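You operate a simulated robot arm through the tools that you are given. There is no shell and no other tool.

You are at the controls of a simulated robot arm. One attempt, no reset.

## Task
Zero the sugar meter with a drop from the water glass.
Fine: use the blue dropper, shut the cover, press the blue button once, then wipe the well dry with the white pad; put both back and shut the cover. Set down upright: blue dropper, white pad.

The check looks at the end state, three seconds after you hand in, the way a careful person would. Anything else that was tipped, shoved, dropped, spilled or broken makes it a failure. Lids that push on must go on centred and level and be pressed home; caps that screw on are set level and turned clockwise until they are tight.

## Robot
A 7-joint arm with a two-finger parallel gripper, fixed in place. Base frame: the origin is at the foot of the arm, x ahead of it, y to its left, z up. Units: cm, rad, N and s.
With the tool pointing down near the work surface it reaches from about 38 to 88 cm from the base axis. Its first joint turns from -2.897 to 2.897 rad. Payload 3.43 kg.
The tool frame sits at the grasp point between the pads (the TCP): z along the fingers, y along the line on which they close. The tips reach 3.4 cm beyond it. The gripper opens to 12.8 cm. The fingers are 2.4 cm wide and 1.2 cm thick; the gripper's body (4.8 by 13 cm) begins 9.6 cm behind the TCP.
Orientation is told as [roll, pitch, yaw] about the base's x, y, z axes, in that order, counted from this pose: with the fingers straight down and closing along the base's y, the tool's x points along the base's -x, its y along +y and its z along -z.

## Interface
- The arm moves only by the tool arm_command. Its argument "motion" is a list of rows, each an object (a shift or turn left out is 0, a gripper value left out holds the last) with "travel": the shift along the tool's x, y, z in cm, a list of three; "angular": the turn, a rotation vector about the tool's x, y, z in rad, a list of three. In form: [{"travel": [dx, dy, dz], "angular": [rx, ry, rz]}, ...]. A call has 1 to 20 rows; each row shifts and turns the commanded pose from where the row before left it, along the tool's axes as they then stand. "claw" is the gripper command, from -1 (fully open) to 1 (shut), values between in proportion, set as the call begins (left out, the last holds). Rows are played at 5 a second. More than 5 cm and 0.15 rad between two rows, or a gripper value outside its range, and nothing of the call is played. A pose out of reach is approached as far as the arm can. The call stops where the force on the tool passes 40 N (or 10 N more than at its start, if that is more) or the arm is blocked; 0.2 s more then pass. The fingers move at their own pace (about 15.3 cm/s each) and stop on an object; they squeeze with about 25 N. The grip force told is the motor's: it shows also when the fingers shut on nothing. Time passes only in rows, and 0.2 s behind the last, so rows that do not move let the fingers close. The reply holds the time, the measured pose of the TCP, the force on the tool along the base axes, the opening and the grip force, in the units named above and with some noise, with the torque about the TCP (base axes, N m) and any sound that the robot's microphone picked up.
- Cameras (640 x 400 px; columns grow to the right, rows downward): "scene" is fixed at [4.89, 49.95, 149.07]; the picture's right is [0.29, -0.96, 0.00], its down [-0.77, -0.23, -0.60] and it looks along [0.57, 0.17, -0.80] (base axes); focal length 359 px, centre (320, 200). "wrist" rides on the gripper at [7.6, -1.1, -16] in the tool frame; the picture's right is [0.15, 0.99, 0.00], its down [-0.88, 0.13, -0.46] and it looks along [-0.45, 0.07, 0.89] (tool axes); focal length 234 px, centre (320, 200). There is no depth. A picture from a camera that has moved, and an enlarged one, comes with that camera's place and axes in the base frame and with its lens.
- capture(camera): a new picture of that camera. It takes no simulated time.
- close_up(camera, box): a new picture of the part [left, top, right, bottom] of that camera's present view, enlarged. It takes no simulated time.
- job_done(): hands the job in; it is judged then, once.

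Places have to be worked out from the pictures, the camera data and where the tool is seen. Open the gripper and draw the arm clear of the work before you hand the job in, unless the task says otherwise.

The tools are called after "Emit:" as name(argument=value, ...) on one line, values as JSON. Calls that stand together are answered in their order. arm_command: Moves the arm, as the interface text tells. Its arguments: {"type":"object","properties":{"motion":{"type":"array","items":{"type":"object","properties":{"travel":{"type":"array","items":{"type":"number"}},"angular":{"type":"array","items":{"type":"number"}}}}},"claw":{"type":"number"}},"required":["motion"]} The other tools are called the same way: capture (camera) takes a picture; close_up (camera, box) takes an enlarged picture of a part of a camera's view; job_done () hands the job in.

At the start:

```text
time: 0.0
tcp_pos: [36.46, 42.08, 120.54]
tool_rot: [0.0, 0.001, 0.0]
contact_force: [0.1, -0.3, -0.1]
ft_torque: [-0.04, 0.03, -0.01]
width: 12.8
gripper_force: 0.1
```

scene: 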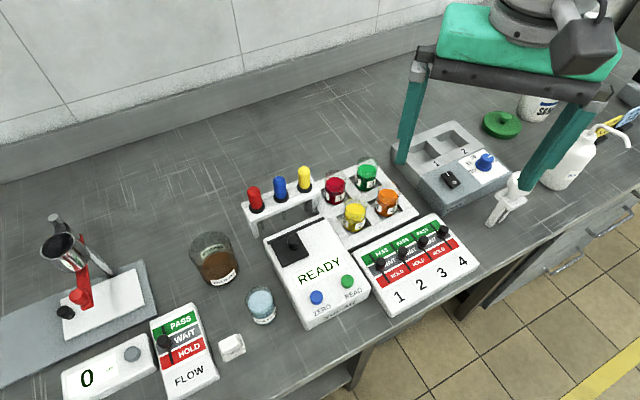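
wrist: 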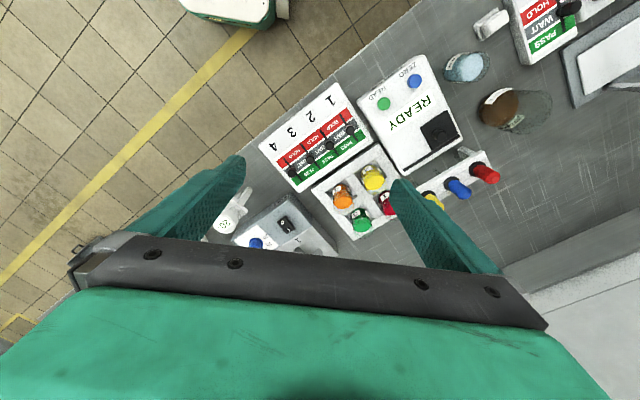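

I'll start by looking closely at the meter, droppers, glass and pad.

Emit:
close_up(camera="scene", box=[220, 150, 400, 262])

Emit:
close_up(camera="scene", box=[180, 220, 380, 370])

Emit:
close_up(camera="wrist", box=[340, 0, 600, 200])

```text
3.56 times, centred on (310, 206) of scene
camera zoom: at [4.89, 49.95, 149.07], right [0.29, -0.96, 0.0], down [-0.77, -0.23, -0.6], along [0.57, 0.17, -0.8], focal length 1277 px, centre (356, 179)
```

zoom: 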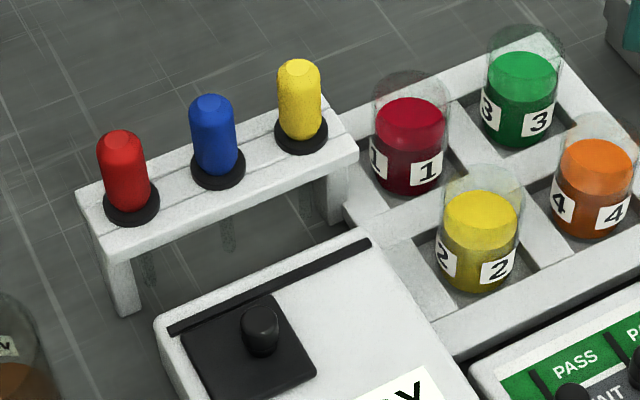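

```text
2.67 times, centred on (280, 295) of scene
camera zoom: at [4.89, 49.95, 149.07], right [0.29, -0.96, 0.0], down [-0.77, -0.23, -0.6], along [0.57, 0.17, -0.8], focal length 958 px, centre (427, -53)
```

zoom: 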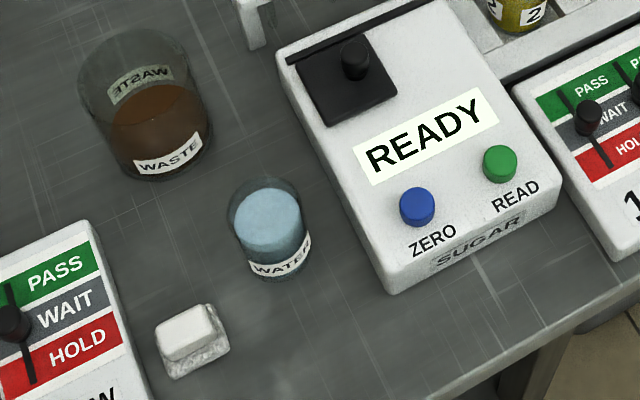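

```text
2.00 times, centred on (470, 100) of wrist
camera zoom: at [28.97, 41.03, 136.63], right [-0.15, 0.99, 0.0], down [0.88, 0.13, 0.46], along [0.45, 0.07, -0.89], focal length 468 px, centre (20, 400)
```

zoom: 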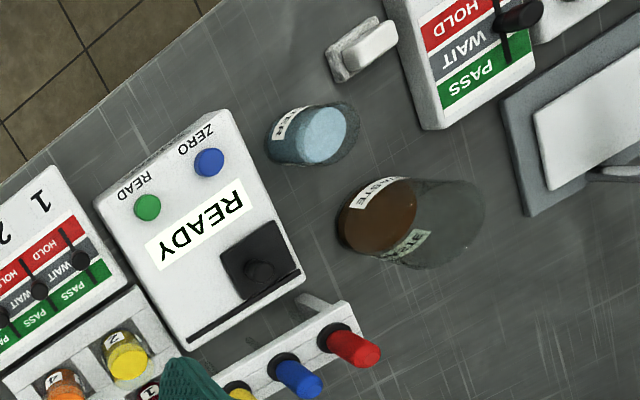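

The blue dropper top triangulates to about (42.4, 68.9, 99.7) and the ZERO button to about (26.5, 57.1, 91.5). I'll move the wrist camera above the meter for a closer look.

Emit:
arm_command(motion=[{"travel": [-0.7, 3.6, 1.5]}, {"travel": [-0.7, 3.6, 1.5]}, {"travel": [-0.7, 3.6, 1.5]}, {"travel": [-0.7, 3.6, 1.5]}, {"travel": [-0.7, 3.6, 1.5]}, {}, {}])

Emit:
capture(camera="wrist")

Emit:
capture(camera="scene")

```text
time: 1.6
tcp_pos: [39.87, 60.04, 113.14]
tool_rot: [-0.001, -0.001, 0.001]
contact_force: [-0.7, 0.1, 0.4]
ft_torque: [0.01, -0.02, 0.01]
width: 12.78
gripper_force: 0.0
```

```text
taken
camera wrist: at [32.45, 58.92, 129.2], right [-0.15, 0.99, 0.0], down [0.88, 0.13, 0.46], along [0.45, 0.07, -0.89], focal length 234 px, centre (320, 200)
```

wrist: 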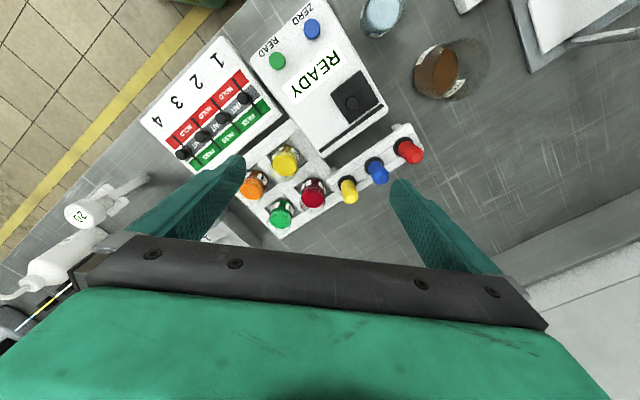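

```text
taken
```

scene: 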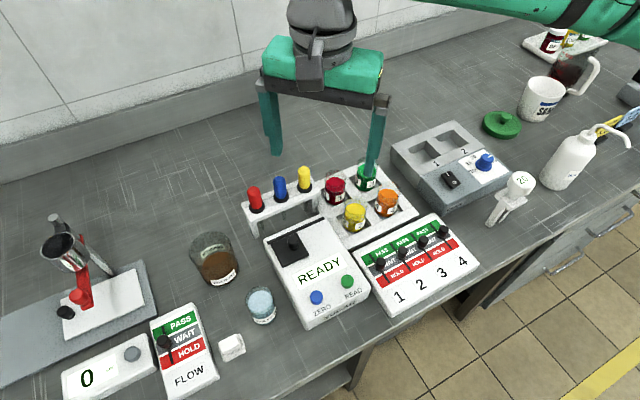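

Emit:
close_up(camera="wrist", box=[260, 0, 460, 125])

Emit:
close_up(camera="wrist", box=[310, 60, 438, 220])

Emit:
close_up(camera="scene", box=[240, 160, 336, 260])

Emit:
close_up(camera="scene", box=[180, 270, 300, 370])

```text
3.20 times, centred on (360, 62) of wrist
camera zoom: at [32.45, 58.92, 129.2], right [-0.15, 0.99, 0.0], down [0.88, 0.13, 0.46], along [0.45, 0.07, -0.89], focal length 749 px, centre (192, 640)
```

zoom: 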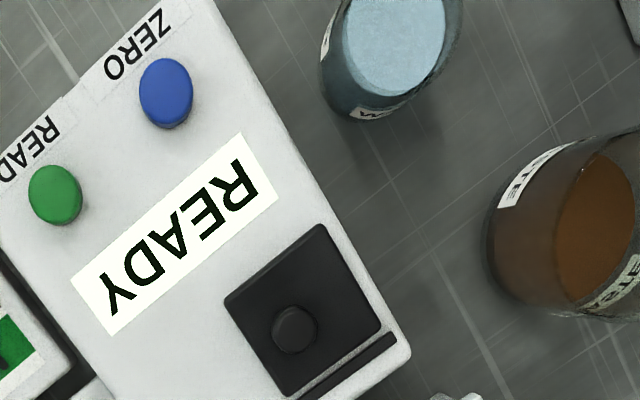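

```text
2.50 times, centred on (374, 140) of wrist
camera zoom: at [32.45, 58.92, 129.2], right [-0.15, 0.99, 0.0], down [0.88, 0.13, 0.46], along [0.45, 0.07, -0.89], focal length 585 px, centre (185, 350)
```

zoom: 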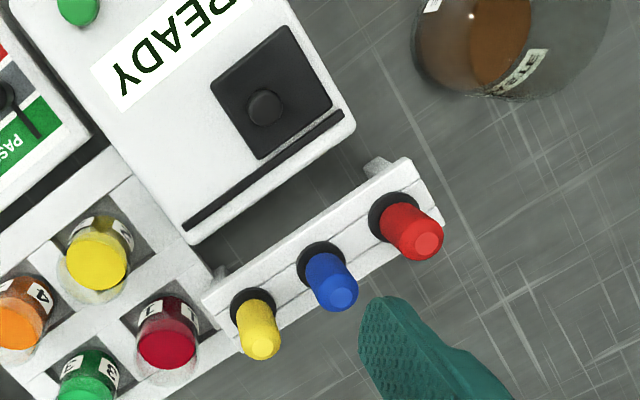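

```text
4.00 times, centred on (288, 210) of scene
camera zoom: at [4.89, 49.95, 149.07], right [0.29, -0.96, 0.0], down [-0.77, -0.23, -0.6], along [0.57, 0.17, -0.8], focal length 1437 px, centre (448, 160)
```

zoom: 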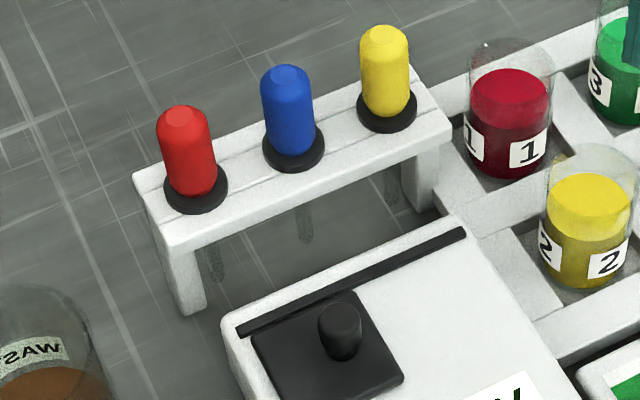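

```text
4.00 times, centred on (240, 320) of scene
camera zoom: at [4.89, 49.95, 149.07], right [0.29, -0.96, 0.0], down [-0.77, -0.23, -0.6], along [0.57, 0.17, -0.8], focal length 1437 px, centre (640, -280)
```

zoom: 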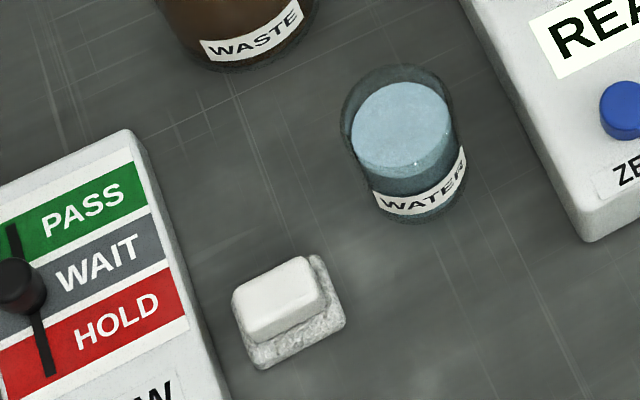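

The meter is turned about 45°: its rail runs from (34.5, 69.2) to (43, 60.6) at z≈89.6, and the cover knob is at about (34.6, 63.9). I'll move above the glass and pad, turn the yaw 45° to match the meter, and look again.

Emit:
arm_command(motion=[{"travel": [3.5, 1.5, 0]}, {"travel": [3.5, 1.5, 0]}, {"travel": [3.5, 1.5, 0]}, {"travel": [3.5, 1.5, 0]}, {"angular": [0, 0, -0.131]}, {"angular": [0, 0, -0.131]}, {"angular": [0, 0, -0.131]}, {"angular": [0, 0, -0.131]}, {"angular": [0, 0, -0.131]}, {"angular": [0, 0, -0.131]}, {}, {}])

Emit:
capture(camera="wrist")

```text
time: 4.2
tcp_pos: [25.91, 66.09, 113.0]
tool_rot: [0.001, 0.001, 0.788]
contact_force: [-0.3, -0.5, -0.5]
ft_torque: [0.02, 0.01, -0.02]
width: 12.79
gripper_force: 0.0
```

```text
taken
camera wrist: at [21.51, 60.04, 129.14], right [-0.8, 0.59, 0.0], down [0.53, 0.72, 0.46], along [0.27, 0.37, -0.89], focal length 234 px, centre (320, 200)
```

wrist: 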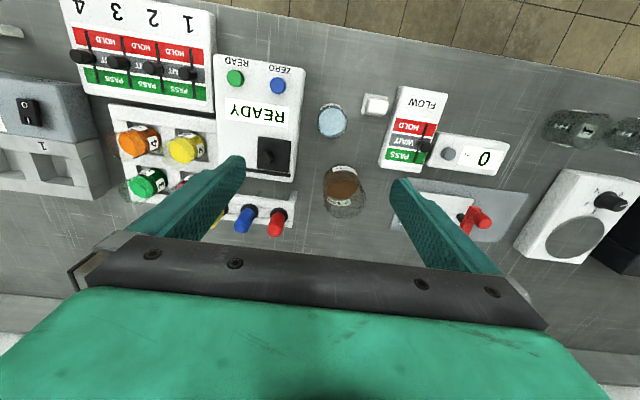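

Emit:
close_up(camera="wrist", box=[300, 80, 400, 142])

Emit:
close_up(camera="wrist", box=[200, 40, 320, 240])

Emit:
close_up(camera="scene", box=[210, 280, 290, 360])

```text
6.40 times, centred on (350, 111) of wrist
camera zoom: at [21.51, 60.04, 129.14], right [-0.8, 0.59, 0.0], down [0.53, 0.72, 0.46], along [0.27, 0.37, -0.89], focal length 1499 px, centre (128, 770)
```

zoom: 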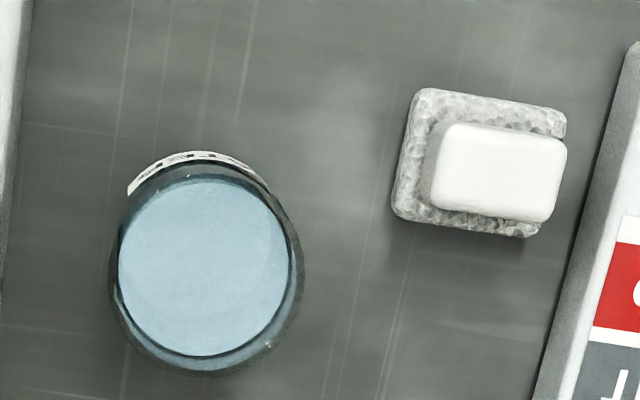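

```text
2.00 times, centred on (260, 140) of wrist
camera zoom: at [21.51, 60.04, 129.14], right [-0.8, 0.59, 0.0], down [0.53, 0.72, 0.46], along [0.27, 0.37, -0.89], focal length 468 px, centre (440, 320)
```

zoom: 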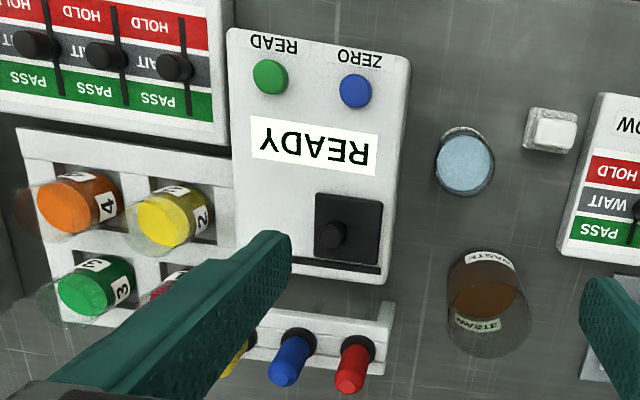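

```text
5.00 times, centred on (250, 320) of scene
camera zoom: at [4.89, 49.95, 149.07], right [0.29, -0.96, 0.0], down [-0.77, -0.23, -0.6], along [0.57, 0.17, -0.8], focal length 1796 px, centre (670, -400)
```

zoom: 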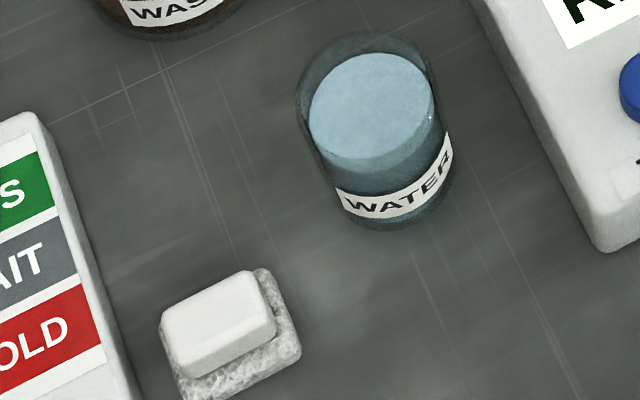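

The water surface is at about (23.45, 66.0, 90), the pad handle at (16.05, 68.7, 88) and the knob at (34.7, 63.9, 93.7). I'll go above the knob with the fingers partly closed and check alignment.

Emit:
arm_command(motion=[{"travel": [-1.55, -2.6, 2.67]}, {"travel": [-1.55, -2.6, 2.67]}, {"travel": [-1.55, -2.6, 2.67]}, {}, {}], claw=0.22)

Emit:
capture(camera="wrist")

Emit:
close_up(camera="scene", box=[240, 140, 400, 260])

```text
time: 5.4
tcp_pos: [34.66, 64.08, 104.85]
tool_rot: [0.002, 0.001, 0.788]
contact_force: [0.1, -0.1, 0.0]
ft_torque: [0.01, 0.02, 0.01]
width: 5.01
gripper_force: 0.0
```

```text
taken
camera wrist: at [30.34, 57.93, 121.02], right [-0.8, 0.59, 0.0], down [0.53, 0.72, 0.46], along [0.27, 0.37, -0.89], focal length 234 px, centre (320, 200)
```

wrist: 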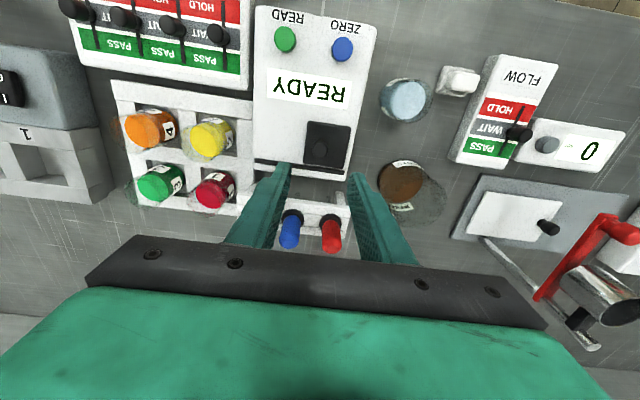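

```text
3.33 times, centred on (320, 200) of scene
camera zoom: at [4.89, 49.95, 149.07], right [0.29, -0.96, 0.0], down [-0.77, -0.23, -0.6], along [0.57, 0.17, -0.8], focal length 1197 px, centre (320, 200)
```

zoom: 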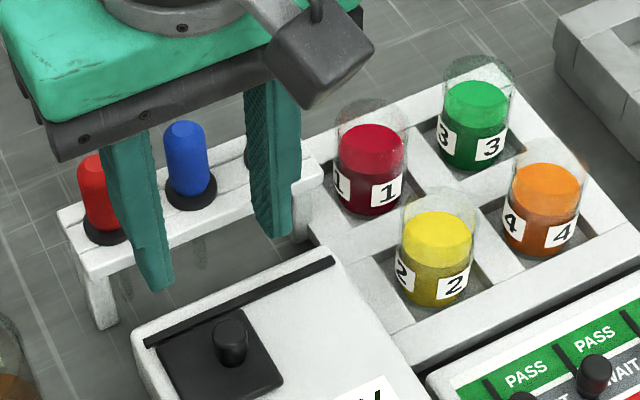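

Emit:
close_up(camera="wrist", box=[250, 110, 370, 185])

Emit:
close_up(camera="scene", box=[260, 215, 340, 265])

```text
5.33 times, centred on (310, 148) of wrist
camera zoom: at [30.34, 57.93, 121.02], right [-0.8, 0.59, 0.0], down [0.53, 0.72, 0.46], along [0.27, 0.37, -0.89], focal length 1249 px, centre (373, 480)
```

zoom: 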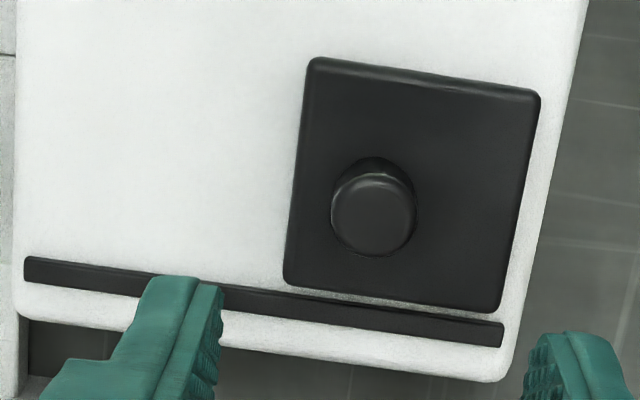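

```text
8.00 times, centred on (300, 240) of scene
camera zoom: at [4.89, 49.95, 149.07], right [0.29, -0.96, 0.0], down [-0.77, -0.23, -0.6], along [0.57, 0.17, -0.8], focal length 2874 px, centre (480, -120)
```

zoom: 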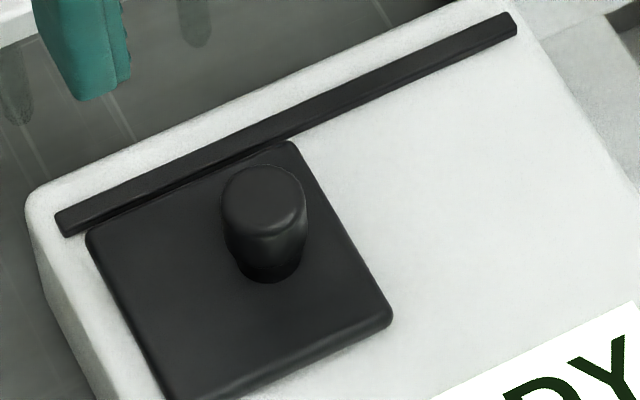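

Knob axis refined to (34.83, 64.08), top z≈92.8. I'll descend so the fingertips straddle the knob just above the plate.

Emit:
arm_command(motion=[{"travel": [-0.12, -0.12, 3.5]}, {"travel": [0, 0, 3.5]}, {"travel": [0, 0, 2.0]}, {"travel": [0, 0, 1.1]}, {}, {}])

Emit:
close_up(camera="wrist", box=[230, 100, 410, 213])

Emit:
close_up(camera="scene", box=[240, 190, 360, 265])

```text
time: 6.9
tcp_pos: [35.02, 64.13, 95.36]
tool_rot: [0.003, -0.005, 0.787]
contact_force: [-1.2, -4.5, 8.6]
ft_torque: [-0.08, 0.26, 0.13]
width: 4.88
gripper_force: 0.0
stopped in row 6: the force on the tool passed its limit at 41 N (the readings are from after the stop); the commanded pose is now the measured one
```

```text
3.54 times, centred on (320, 156) of wrist
camera zoom: at [30.46, 57.85, 111.4], right [-0.8, 0.59, 0.0], down [0.53, 0.71, 0.46], along [0.27, 0.37, -0.89], focal length 829 px, centre (320, 354)
```

zoom: 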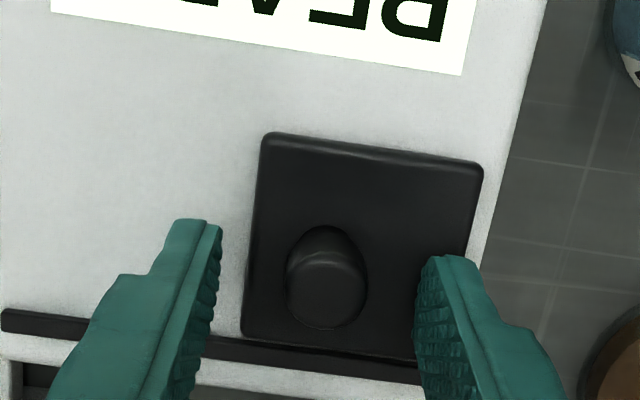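

```text
5.33 times, centred on (300, 228) of scene
camera zoom: at [4.89, 49.95, 149.07], right [0.29, -0.96, 0.0], down [-0.77, -0.23, -0.6], along [0.57, 0.17, -0.8], focal length 1916 px, centre (427, 53)
```

zoom: 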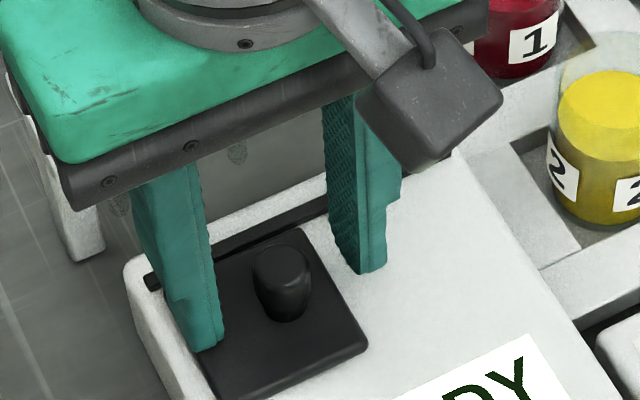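

The fingertips met the cover plate (tip z≈92), with the knob centred between them. I'll raise slightly and grip the knob.

Emit:
arm_command(motion=[{"travel": [0, 0, -0.4]}, {}])

Emit:
arm_command(motion=[{}, {}, {}], claw=1)

Emit:
close_up(camera="scene", box=[240, 190, 360, 265])

```text
time: 7.5
tcp_pos: [35.01, 64.06, 95.72]
tool_rot: [0.001, -0.003, 0.788]
contact_force: [0.7, 0.1, 1.0]
ft_torque: [-0.02, 0.0, 0.0]
width: 5.01
gripper_force: 0.0
```

```text
time: 8.3
tcp_pos: [35.0, 64.03, 95.68]
tool_rot: [0.001, -0.003, 0.787]
contact_force: [-0.2, -0.1, -0.1]
ft_torque: [-0.07, -0.13, 0.01]
width: 1.75
gripper_force: 44.2
```

```text
5.33 times, centred on (300, 228) of scene
camera zoom: at [4.89, 49.95, 149.07], right [0.29, -0.96, 0.0], down [-0.77, -0.23, -0.6], along [0.57, 0.17, -0.8], focal length 1916 px, centre (427, 53)
```

zoom: 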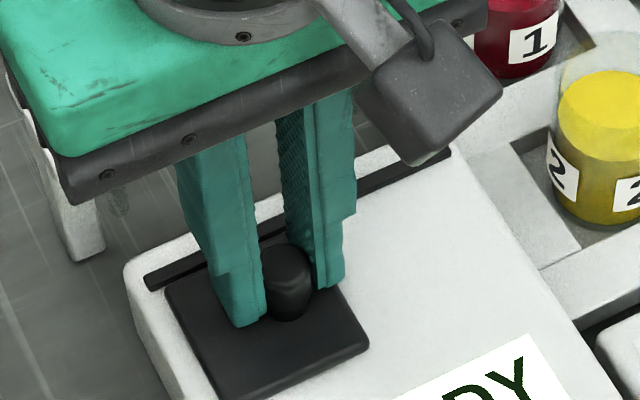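

The knob is gripped (width 1.75). I'll slide it gently 1.2 cm along the rail and see if it moves.

Emit:
arm_command(motion=[{"travel": [0, -0.4, 0]}, {"travel": [0, -0.4, 0]}, {"travel": [0, -0.4, 0]}, {}])

Emit:
close_up(camera="scene", box=[240, 190, 360, 265])

```text
time: 9.3
tcp_pos: [35.81, 63.33, 95.7]
tool_rot: [0.003, -0.004, 0.787]
contact_force: [0.2, 1.0, 1.5]
ft_torque: [-0.09, -0.13, -0.01]
width: 1.73
gripper_force: 44.4
```

```text
5.33 times, centred on (300, 228) of scene
camera zoom: at [4.89, 49.95, 149.07], right [0.29, -0.96, 0.0], down [-0.77, -0.23, -0.6], along [0.57, 0.17, -0.8], focal length 1916 px, centre (427, 53)
```

zoom: 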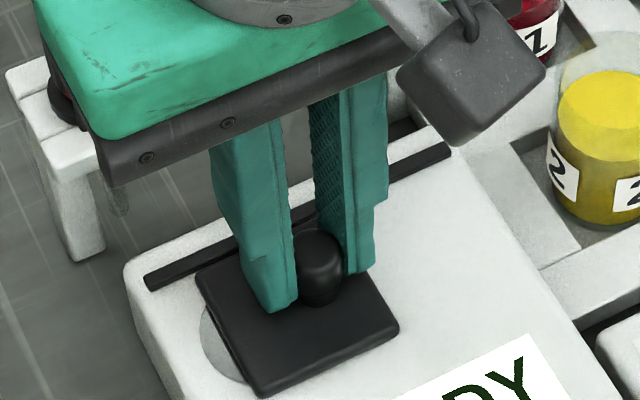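

The cover slides and exposes a round well. I'll continue to full open.

Emit:
arm_command(motion=[{"travel": [0, -0.6, 0]}, {"travel": [0, -0.6, 0]}, {"travel": [0, -0.6, 0]}, {"travel": [0, -0.6, 0]}, {"travel": [0, -0.6, 0]}, {"travel": [0, -0.6, 0]}, {"travel": [0, -0.4, 0]}, {}])

Emit:
close_up(camera="scene", box=[240, 190, 360, 265])

```text
time: 11.1
tcp_pos: [38.75, 60.46, 95.64]
tool_rot: [0.001, -0.003, 0.788]
contact_force: [2.2, 2.5, -0.7]
ft_torque: [-0.22, 0.0, 0.0]
width: 1.71
gripper_force: 45.0
```

```text
5.33 times, centred on (300, 228) of scene
camera zoom: at [4.89, 49.95, 149.07], right [0.29, -0.96, 0.0], down [-0.77, -0.23, -0.6], along [0.57, 0.17, -0.8], focal length 1916 px, centre (427, 53)
```

zoom: 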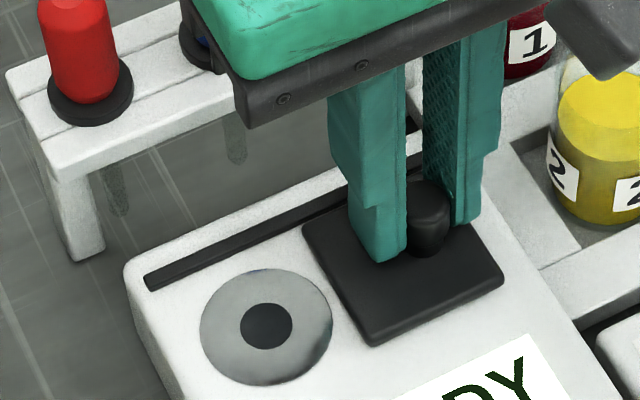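

Emit:
arm_command(motion=[{"travel": [0, -0.3, 0]}, {"travel": [0, -0.3, 0]}, {}])

Emit:
arm_command(motion=[{}, {}], claw=0.4)

Emit:
close_up(camera="scene", box=[240, 190, 360, 265])

```text
time: 11.9
tcp_pos: [38.88, 60.24, 95.68]
tool_rot: [0.008, -0.002, 0.788]
contact_force: [-7.7, 12.0, -7.8]
ft_torque: [0.43, -0.24, -0.06]
width: 1.7
gripper_force: 44.7
```

```text
time: 12.5
tcp_pos: [39.24, 59.91, 95.7]
tool_rot: [0.001, -0.004, 0.788]
contact_force: [-0.7, -0.4, 0.4]
ft_torque: [0.01, 0.0, -0.01]
width: 3.82
gripper_force: 0.0
```

```text
5.33 times, centred on (300, 228) of scene
camera zoom: at [4.89, 49.95, 149.07], right [0.29, -0.96, 0.0], down [-0.77, -0.23, -0.6], along [0.57, 0.17, -0.8], focal length 1916 px, centre (427, 53)
```

zoom: 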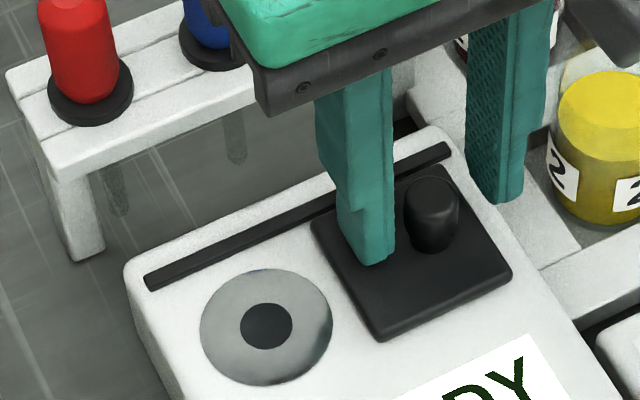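

The cover hit its open stop. I'll lift off and look at the well from the wrist.

Emit:
arm_command(motion=[{"travel": [0, 0, -2]}, {"travel": [0, 0, -4]}, {"travel": [0, 0, -4]}, {"travel": [0, 3.5, -2]}, {}, {}])

Emit:
close_up(camera="wrist", box=[220, 60, 420, 185])

Emit:
close_up(camera="scene", box=[230, 165, 350, 265])

Emit:
capture(camera="wrist")

```text
time: 13.9
tcp_pos: [36.59, 62.48, 107.65]
tool_rot: [0.003, -0.002, 0.787]
contact_force: [0.1, 0.1, -0.3]
ft_torque: [0.01, 0.02, 0.01]
width: 3.85
gripper_force: 0.0
```

```text
3.20 times, centred on (320, 122) of wrist
camera zoom: at [32.15, 56.12, 123.64], right [-0.8, 0.59, 0.0], down [0.53, 0.71, 0.46], along [0.27, 0.37, -0.89], focal length 749 px, centre (320, 448)
```

zoom: 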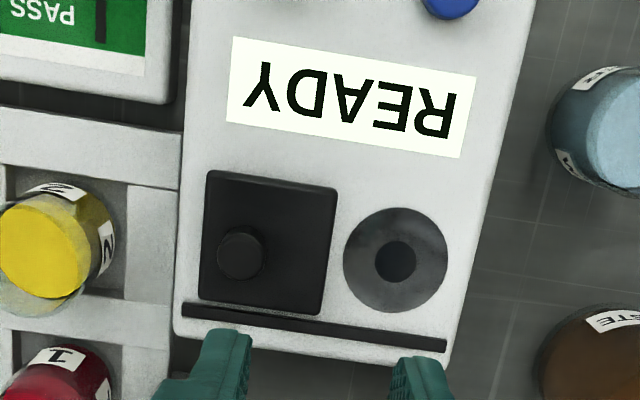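

```text
4.00 times, centred on (290, 215) of scene
camera zoom: at [4.89, 49.95, 149.07], right [0.29, -0.96, 0.0], down [-0.77, -0.23, -0.6], along [0.57, 0.17, -0.8], focal length 1437 px, centre (440, 140)
```

zoom: 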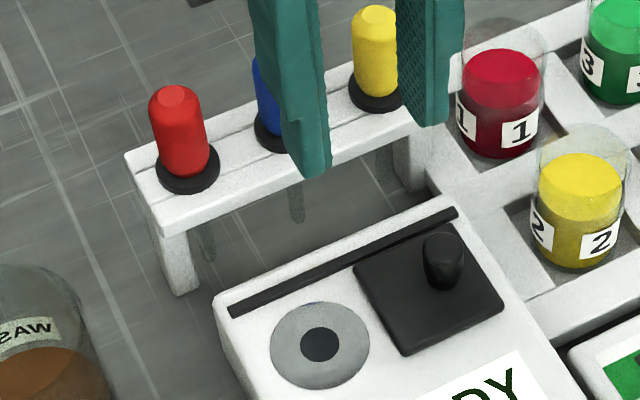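

```text
taken
camera wrist: at [32.15, 56.12, 123.64], right [-0.8, 0.59, 0.0], down [0.53, 0.71, 0.46], along [0.27, 0.37, -0.89], focal length 234 px, centre (320, 200)
```

wrist: 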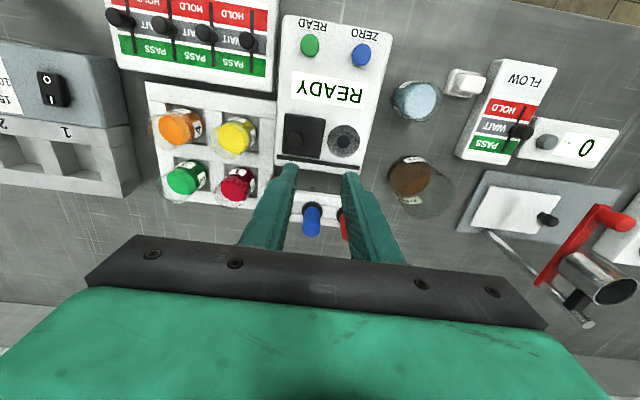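

Well centre is about (34.05, 64.5, 89.7). Now I'll turn back to yaw 0 and go above the blue dropper at (42.9, 69.2).

Emit:
arm_command(motion=[{"angular": [0, 0, 0.131]}, {"angular": [0, 0, 0.131]}, {"angular": [0, 0, 0.131]}, {"angular": [0, 0, 0.131]}, {"angular": [0, 0, 0.131]}, {"angular": [0, 0, 0.131]}, {"travel": [-2.1, 2.24, 0]}, {"travel": [-2.1, 2.24, 0]}, {"travel": [-2.1, 2.24, 0]}, {}, {}], claw=0.3)

Emit:
capture(camera="wrist")

Emit:
close_up(camera="wrist", box=[250, 110, 410, 210])

Emit:
close_up(camera="scene", box=[230, 120, 350, 220])

```text
time: 16.3
tcp_pos: [42.84, 69.41, 107.73]
tool_rot: [0.002, -0.001, 0.0]
contact_force: [-0.6, 0.2, -0.4]
ft_torque: [0.03, 0.0, 0.02]
width: 4.48
gripper_force: 0.1
```

```text
taken
camera wrist: at [35.4, 68.17, 123.75], right [-0.15, 0.99, 0.0], down [0.88, 0.13, 0.46], along [0.45, 0.07, -0.89], focal length 234 px, centre (320, 200)
```

wrist: 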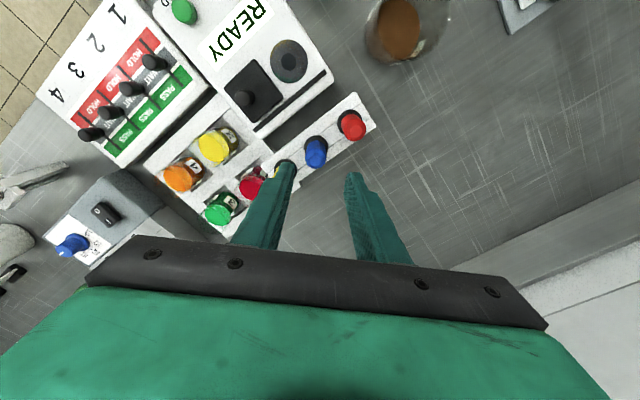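

```text
4.00 times, centred on (330, 160) of wrist
camera zoom: at [35.4, 68.17, 123.75], right [-0.15, 0.99, 0.0], down [0.88, 0.13, 0.46], along [0.45, 0.07, -0.89], focal length 937 px, centre (280, 360)
```

zoom: 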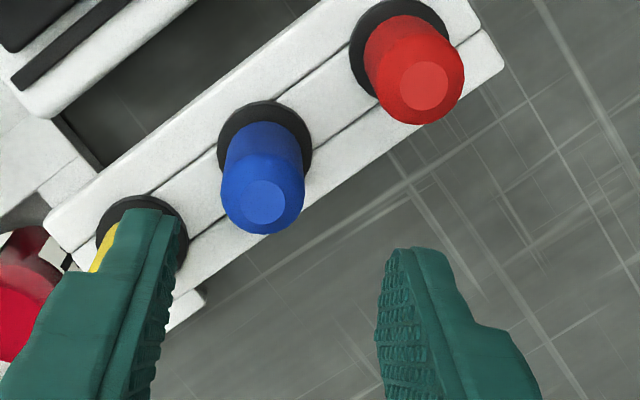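

```text
4.00 times, centred on (290, 170) of scene
camera zoom: at [4.89, 49.95, 149.07], right [0.29, -0.96, 0.0], down [-0.77, -0.23, -0.6], along [0.57, 0.17, -0.8], focal length 1437 px, centre (440, 320)
```

zoom: 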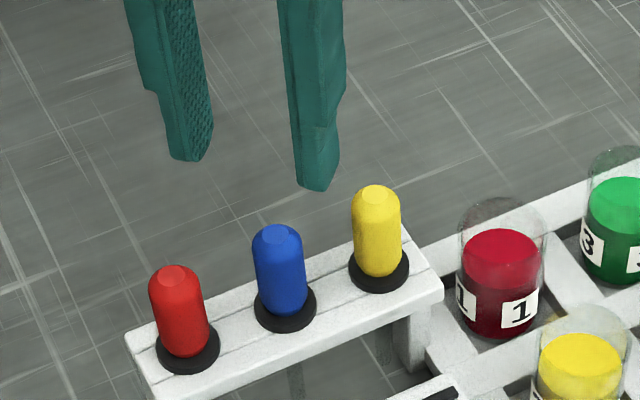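

The dropper axis appears at about (43.2, 68.95), slightly off the current TCP. I'll shift, descend partially, and check again.

Emit:
arm_command(motion=[{"travel": [-0.35, -0.5, 0]}, {"travel": [0, 0, 3]}, {"travel": [0, 0, 1.5]}, {}, {}])

Emit:
close_up(camera="wrist", box=[250, 120, 410, 220])

Emit:
close_up(camera="scene", box=[240, 140, 340, 220])

```text
time: 17.5
tcp_pos: [43.22, 68.67, 103.17]
tool_rot: [0.005, 0.0, 0.0]
contact_force: [-0.4, -0.3, -0.6]
ft_torque: [0.02, 0.0, 0.03]
width: 4.48
gripper_force: 0.1
```

```text
4.00 times, centred on (330, 170) of wrist
camera zoom: at [35.75, 67.47, 119.17], right [-0.15, 0.99, 0.0], down [0.88, 0.13, 0.46], along [0.45, 0.07, -0.89], focal length 937 px, centre (280, 320)
```

zoom: 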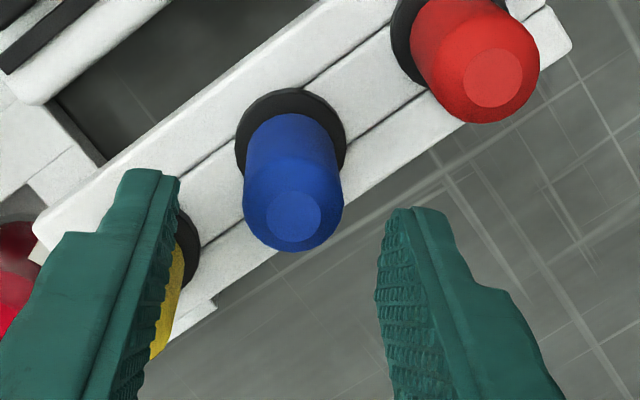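

```text
5.00 times, centred on (290, 180) of scene
camera zoom: at [4.89, 49.95, 149.07], right [0.29, -0.96, 0.0], down [-0.77, -0.23, -0.6], along [0.57, 0.17, -0.8], focal length 1796 px, centre (470, 300)
```

zoom: 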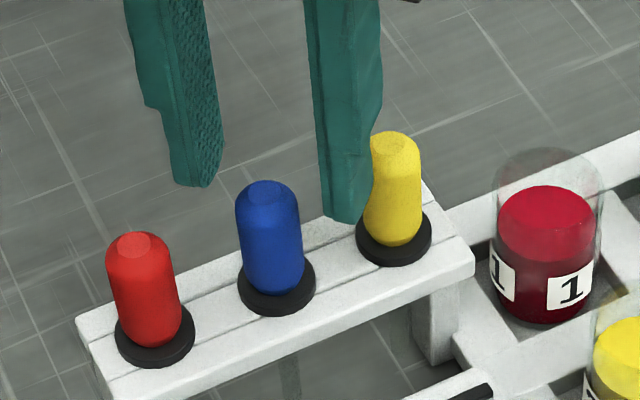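

Bulb is ~0.2 cm to +y of the tool. I'll correct and descend to about z=98.2 so the tips stay above the collar.

Emit:
arm_command(motion=[{"travel": [0, 0.25, 1]}, {"travel": [0, 0, 2]}, {"travel": [0, 0, 2]}, {}, {}])

Emit:
close_up(camera="wrist", box=[250, 120, 410, 220])

Emit:
close_up(camera="scene", box=[240, 140, 340, 220])

```text
time: 18.7
tcp_pos: [43.26, 69.0, 98.12]
tool_rot: [0.003, -0.002, 0.001]
contact_force: [0.1, -0.2, 1.2]
ft_torque: [0.0, 0.0, -0.02]
width: 4.51
gripper_force: 0.1
```

```text
4.00 times, centred on (330, 170) of wrist
camera zoom: at [35.78, 67.73, 114.22], right [-0.15, 0.99, 0.0], down [0.88, 0.13, 0.46], along [0.45, 0.07, -0.89], focal length 937 px, centre (280, 320)
```

zoom: 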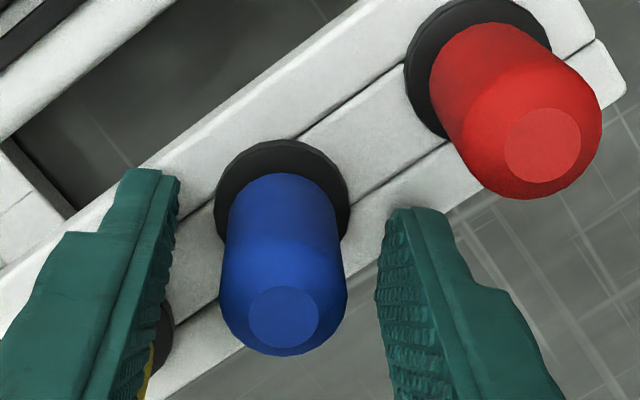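

```text
5.00 times, centred on (290, 180) of scene
camera zoom: at [4.89, 49.95, 149.07], right [0.29, -0.96, 0.0], down [-0.77, -0.23, -0.6], along [0.57, 0.17, -0.8], focal length 1796 px, centre (470, 300)
```

zoom: 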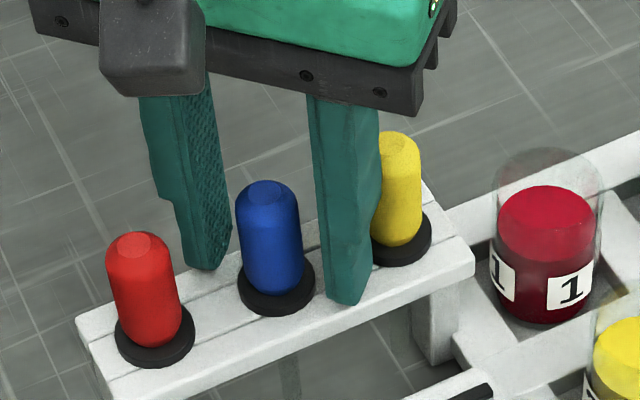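

The bulb is well centred between the fingers. I'll close gently to about 2.1 cm first to see how the bulb responds.

Emit:
arm_command(motion=[{}, {}, {}], claw=0.67)

Emit:
close_up(camera="scene", box=[240, 140, 340, 220])

```text
time: 19.5
tcp_pos: [43.17, 68.9, 98.22]
tool_rot: [0.004, -0.001, 0.0]
contact_force: [-0.5, -0.6, -0.5]
ft_torque: [-0.02, -0.02, 0.02]
width: 2.62
gripper_force: 25.1
```

```text
5.00 times, centred on (290, 180) of scene
camera zoom: at [4.89, 49.95, 149.07], right [0.29, -0.96, 0.0], down [-0.77, -0.23, -0.6], along [0.57, 0.17, -0.8], focal length 1796 px, centre (470, 300)
```

zoom: 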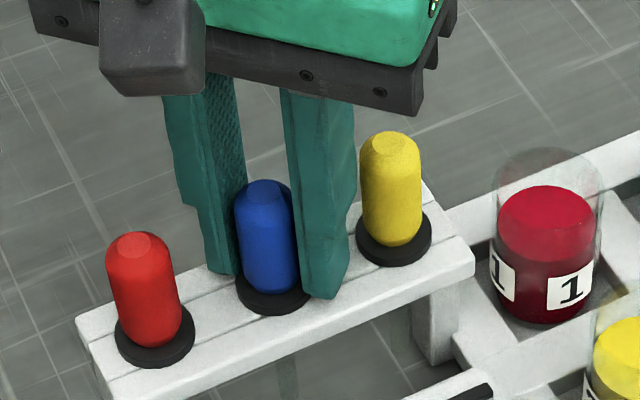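

The bulb stops the fingers at 2.62 cm with 25 N. I'll compare a hard squeeze and a light hold here (the dropper is empty) to learn the bulb's response.

Emit:
arm_command(motion=[{}, {}, {}], claw=1)

Emit:
arm_command(motion=[{}, {}, {}], claw=0.62)

```text
time: 20.3
tcp_pos: [43.21, 68.93, 98.26]
tool_rot: [0.004, 0.001, -0.001]
contact_force: [0.1, -0.4, 0.4]
ft_torque: [0.01, 0.02, 0.0]
width: 2.62
gripper_force: 25.4
```

```text
time: 21.1
tcp_pos: [43.14, 69.01, 98.33]
tool_rot: [0.004, 0.001, 0.002]
contact_force: [-0.2, 0.2, 0.0]
ft_torque: [-0.03, 0.01, -0.02]
width: 2.6
gripper_force: 25.3
```

Emit:
arm_command(motion=[{}, {}, {}], claw=0.6)

Emit:
arm_command(motion=[{}, {}, {}], claw=0.59)

```text
time: 21.9
tcp_pos: [43.36, 68.96, 98.11]
tool_rot: [0.004, -0.001, 0.0]
contact_force: [-0.2, 0.3, -0.4]
ft_torque: [0.01, -0.01, 0.02]
width: 2.68
gripper_force: 25.0
```

```text
time: 22.7
tcp_pos: [43.19, 68.94, 98.18]
tool_rot: [0.003, 0.0, 0.0]
contact_force: [-0.3, -0.7, -0.2]
ft_torque: [-0.05, 0.02, -0.01]
width: 2.75
gripper_force: 13.0
```

The bulb is compliant: ~2.75 cm at 13 N, 2.62 cm at full squeeze. I'll probe even lighter holds while it is still supported by the rack.

Emit:
arm_command(motion=[{}, {}, {}], claw=0.575)

Emit:
arm_command(motion=[{}, {}, {}], claw=0.56)

Emit:
arm_command(motion=[{}, {}, {}], claw=0.545)

```text
time: 23.5
tcp_pos: [43.3, 69.08, 98.2]
tool_rot: [0.002, 0.0, 0.0]
contact_force: [-0.6, -0.5, -1.6]
ft_torque: [0.05, 0.0, 0.0]
width: 2.84
gripper_force: 1.2
```

```text
time: 24.3
tcp_pos: [43.09, 68.94, 98.29]
tool_rot: [0.003, -0.001, -0.001]
contact_force: [-0.1, -0.3, 0.2]
ft_torque: [0.0, -0.01, 0.0]
width: 2.88
gripper_force: 1.0
```

```text
time: 25.1
tcp_pos: [43.15, 69.06, 98.17]
tool_rot: [0.003, -0.001, -0.001]
contact_force: [-0.4, 0.3, -0.2]
ft_torque: [0.01, -0.01, 0.04]
width: 2.89
gripper_force: 0.3
```

Undeformed width is about 2.85 cm. So I hold lightly at ~0.59 and squeeze at 1.0. I'll squeeze now (air out) and lift the dropper straight up.

Emit:
arm_command(motion=[{}, {}, {}, {"travel": [0, 0, -1]}, {"travel": [0, 0, -2]}, {"travel": [0, 0, -3]}, {"travel": [0, 0, -3]}, {"travel": [0, 0, -3]}, {}, {}], claw=1)

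Emit:
capture(camera="scene")

Emit:
close_up(camera="scene", box=[230, 100, 350, 220])

Emit:
close_up(camera="wrist", box=[230, 80, 410, 213])

```text
time: 27.3
tcp_pos: [43.19, 68.87, 110.04]
tool_rot: [0.005, 0.0, 0.001]
contact_force: [0.0, 0.2, -0.3]
ft_torque: [-0.01, -0.03, 0.03]
width: 2.7
gripper_force: 24.8
```

```text
taken
```

scene: 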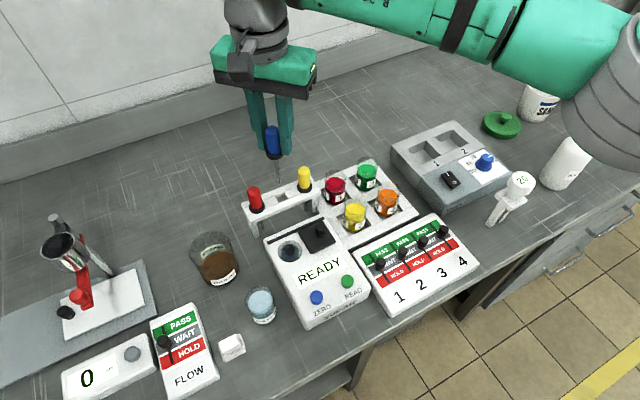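

```text
3.33 times, centred on (290, 160) of scene
camera zoom: at [4.89, 49.95, 149.07], right [0.29, -0.96, 0.0], down [-0.77, -0.23, -0.6], along [0.57, 0.17, -0.8], focal length 1197 px, centre (420, 333)
```

zoom: 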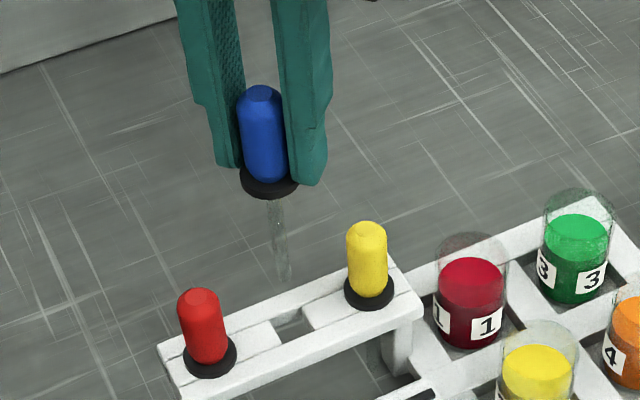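

```text
3.01 times, centred on (320, 146) of wrist
camera zoom: at [35.71, 67.68, 126.21], right [-0.15, 0.99, 0.0], down [0.88, 0.13, 0.46], along [0.45, 0.07, -0.89], focal length 704 px, centre (320, 361)
```

zoom: 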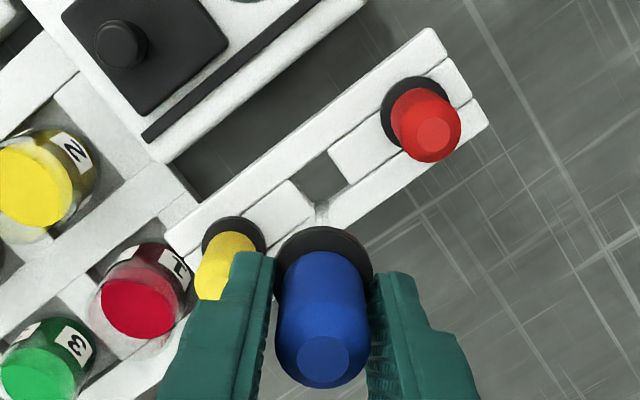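

The dropper is held upright, with the tip ~13 cm below the TCP. I'll carry it above the water glass.

Emit:
arm_command(motion=[{"travel": [2.8, -0.43, 0]}, {"travel": [2.83, -0.43, 0]}, {"travel": [2.83, -0.43, 0]}, {"travel": [2.83, -0.43, 0]}, {"travel": [2.83, -0.43, 0]}, {"travel": [2.83, -0.43, 0]}, {"travel": [2.8, -0.43, 0]}, {}, {}])

Emit:
close_up(camera="wrist", box=[230, 80, 410, 213])

Emit:
close_up(camera="scene", box=[200, 200, 320, 340])

```text
time: 29.3
tcp_pos: [23.37, 66.01, 110.16]
tool_rot: [0.004, 0.0, 0.002]
contact_force: [0.1, -0.5, -0.4]
ft_torque: [0.0, -0.01, 0.0]
width: 2.71
gripper_force: 25.4
```

```text
3.01 times, centred on (320, 146) of wrist
camera zoom: at [15.95, 64.66, 126.13], right [-0.15, 0.99, 0.0], down [0.88, 0.13, 0.46], along [0.45, 0.07, -0.89], focal length 704 px, centre (320, 361)
```

zoom: 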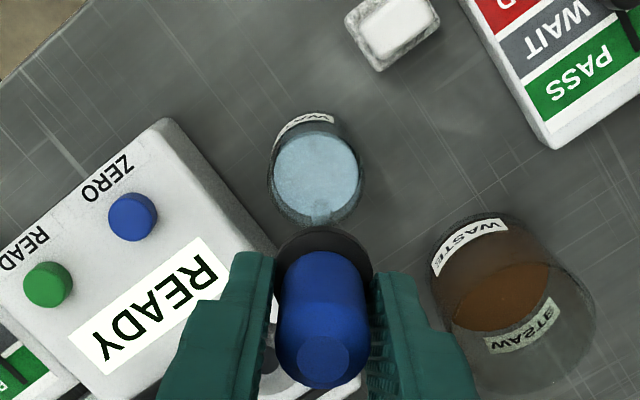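

```text
2.86 times, centred on (260, 270) of scene
camera zoom: at [4.89, 49.95, 149.07], right [0.29, -0.96, 0.0], down [-0.77, -0.23, -0.6], along [0.57, 0.17, -0.8], focal length 1026 px, centre (491, 0)
```

zoom: 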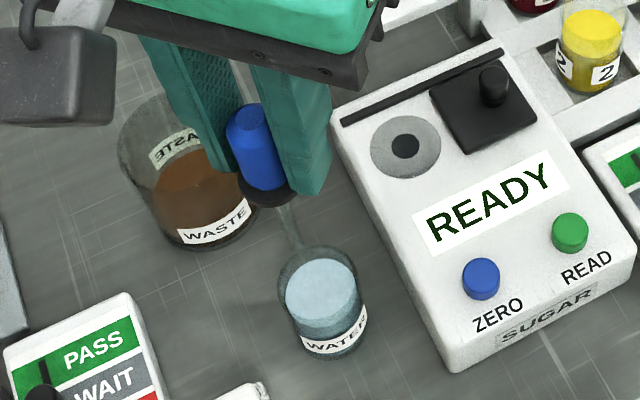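

The glass centre is at roughly (23.6, 65.7). I'll centre on it and lower, checking before the tip enters.

Emit:
arm_command(motion=[{"travel": [-0.15, -0.25, 1]}, {"travel": [0, 0, 2]}, {"travel": [0, 0, 2]}, {}, {}])

Emit:
close_up(camera="wrist", box=[240, 90, 400, 190])

Emit:
close_up(camera="scene", box=[220, 250, 310, 330])

```text
time: 30.5
tcp_pos: [23.44, 65.74, 105.11]
tool_rot: [0.003, -0.001, 0.0]
contact_force: [0.9, -0.2, 0.1]
ft_torque: [0.0, 0.0, 0.01]
width: 2.71
gripper_force: 25.4
```

```text
4.00 times, centred on (320, 140) of wrist
camera zoom: at [16.07, 64.42, 121.18], right [-0.15, 0.99, 0.0], down [0.88, 0.13, 0.46], along [0.45, 0.07, -0.89], focal length 937 px, centre (320, 440)
```

zoom: 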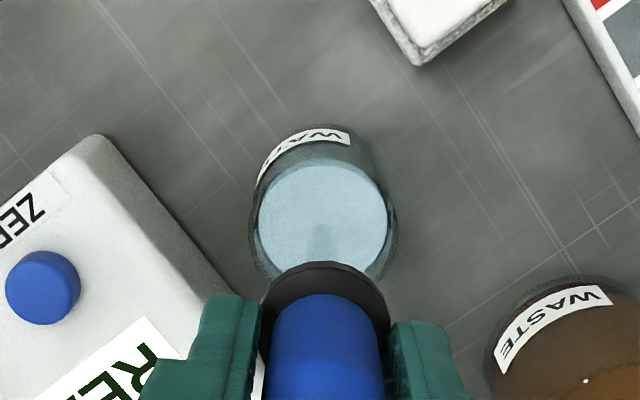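

```text
5.00 times, centred on (265, 290) of scene
camera zoom: at [4.89, 49.95, 149.07], right [0.29, -0.96, 0.0], down [-0.77, -0.23, -0.6], along [0.57, 0.17, -0.8], focal length 1796 px, centre (595, -250)
```

zoom: 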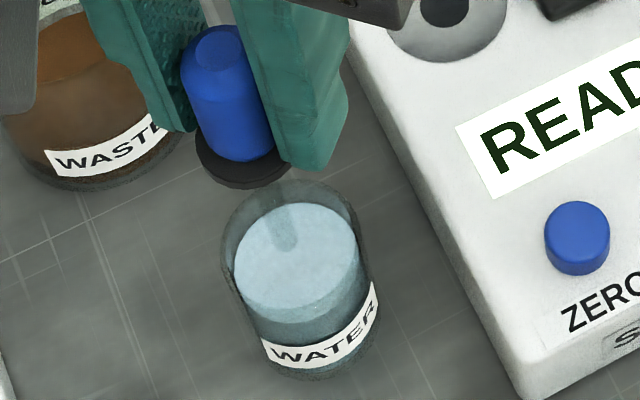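

The tip is in the glass mouth and would land ~0.6 cm short of centre in x. I'll shift +0.5 cm and lower the tip ~2 cm into the water.

Emit:
arm_command(motion=[{"travel": [-0.5, 0, 0]}, {"travel": [0, 0, 1.5]}, {"travel": [0, 0, 1.5]}, {"travel": [0, 0, 1.2]}, {}, {}])

Emit:
close_up(camera="wrist", box=[240, 90, 400, 190])

Emit:
close_up(camera="scene", box=[220, 250, 310, 330])

```text
time: 31.9
tcp_pos: [23.94, 65.66, 100.96]
tool_rot: [0.003, -0.001, 0.001]
contact_force: [0.4, 0.6, -1.0]
ft_torque: [0.02, -0.02, -0.01]
width: 2.71
gripper_force: 25.1
```

```text
4.00 times, centred on (320, 140) of wrist
camera zoom: at [16.54, 64.36, 116.91], right [-0.15, 0.99, 0.0], down [0.88, 0.13, 0.46], along [0.45, 0.07, -0.89], focal length 937 px, centre (320, 440)
```

zoom: 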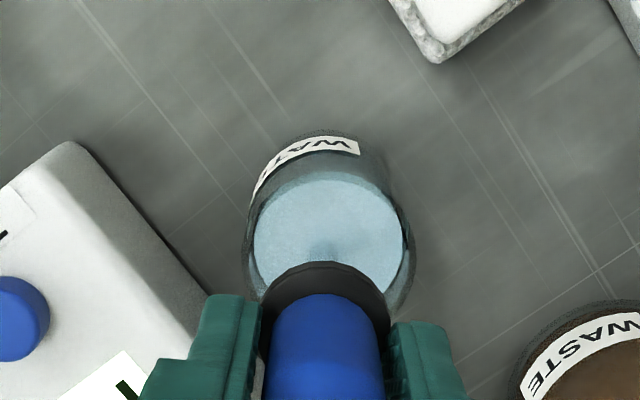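

```text
5.00 times, centred on (265, 290) of scene
camera zoom: at [4.89, 49.95, 149.07], right [0.29, -0.96, 0.0], down [-0.77, -0.23, -0.6], along [0.57, 0.17, -0.8], focal length 1796 px, centre (595, -250)
```

zoom: 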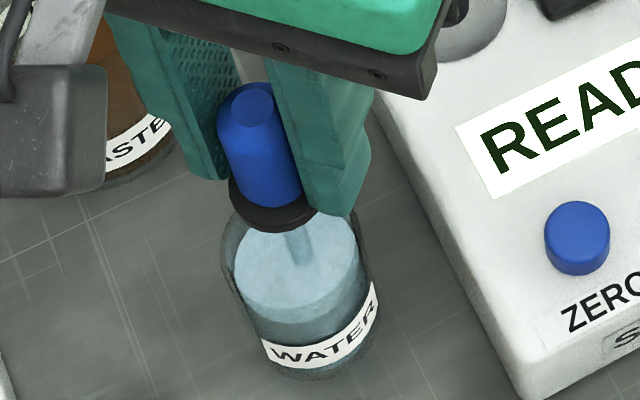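

The tube is well into the water near the centre. I'll relax the bulb to a light hold to draw water in, waiting a bit.

Emit:
arm_command(motion=[{}, {}, {}, {}, {}, {}], claw=0.585)

Emit:
close_up(camera="scene", box=[220, 250, 310, 330])

```text
time: 33.3
tcp_pos: [23.98, 65.64, 100.98]
tool_rot: [0.003, 0.0, 0.0]
contact_force: [0.2, 0.0, 0.9]
ft_torque: [-0.01, 0.03, -0.03]
width: 2.77
gripper_force: 0.6
```

```text
5.00 times, centred on (265, 290) of scene
camera zoom: at [4.89, 49.95, 149.07], right [0.29, -0.96, 0.0], down [-0.77, -0.23, -0.6], along [0.57, 0.17, -0.8], focal length 1796 px, centre (595, -250)
```

zoom: 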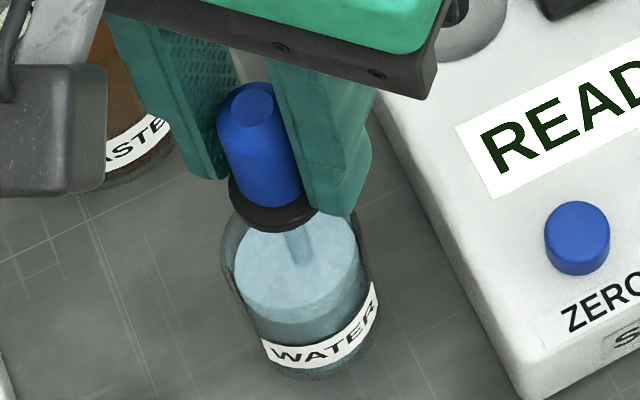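

Grip is only 0.6 N now; I'll firm it up slightly before lifting.

Emit:
arm_command(motion=[{}, {}, {}], claw=0.59)

```text
time: 34.1
tcp_pos: [24.1, 65.62, 100.88]
tool_rot: [0.003, 0.002, -0.001]
contact_force: [0.3, 0.0, 0.1]
ft_torque: [0.0, -0.03, 0.01]
width: 2.78
gripper_force: 1.4
```

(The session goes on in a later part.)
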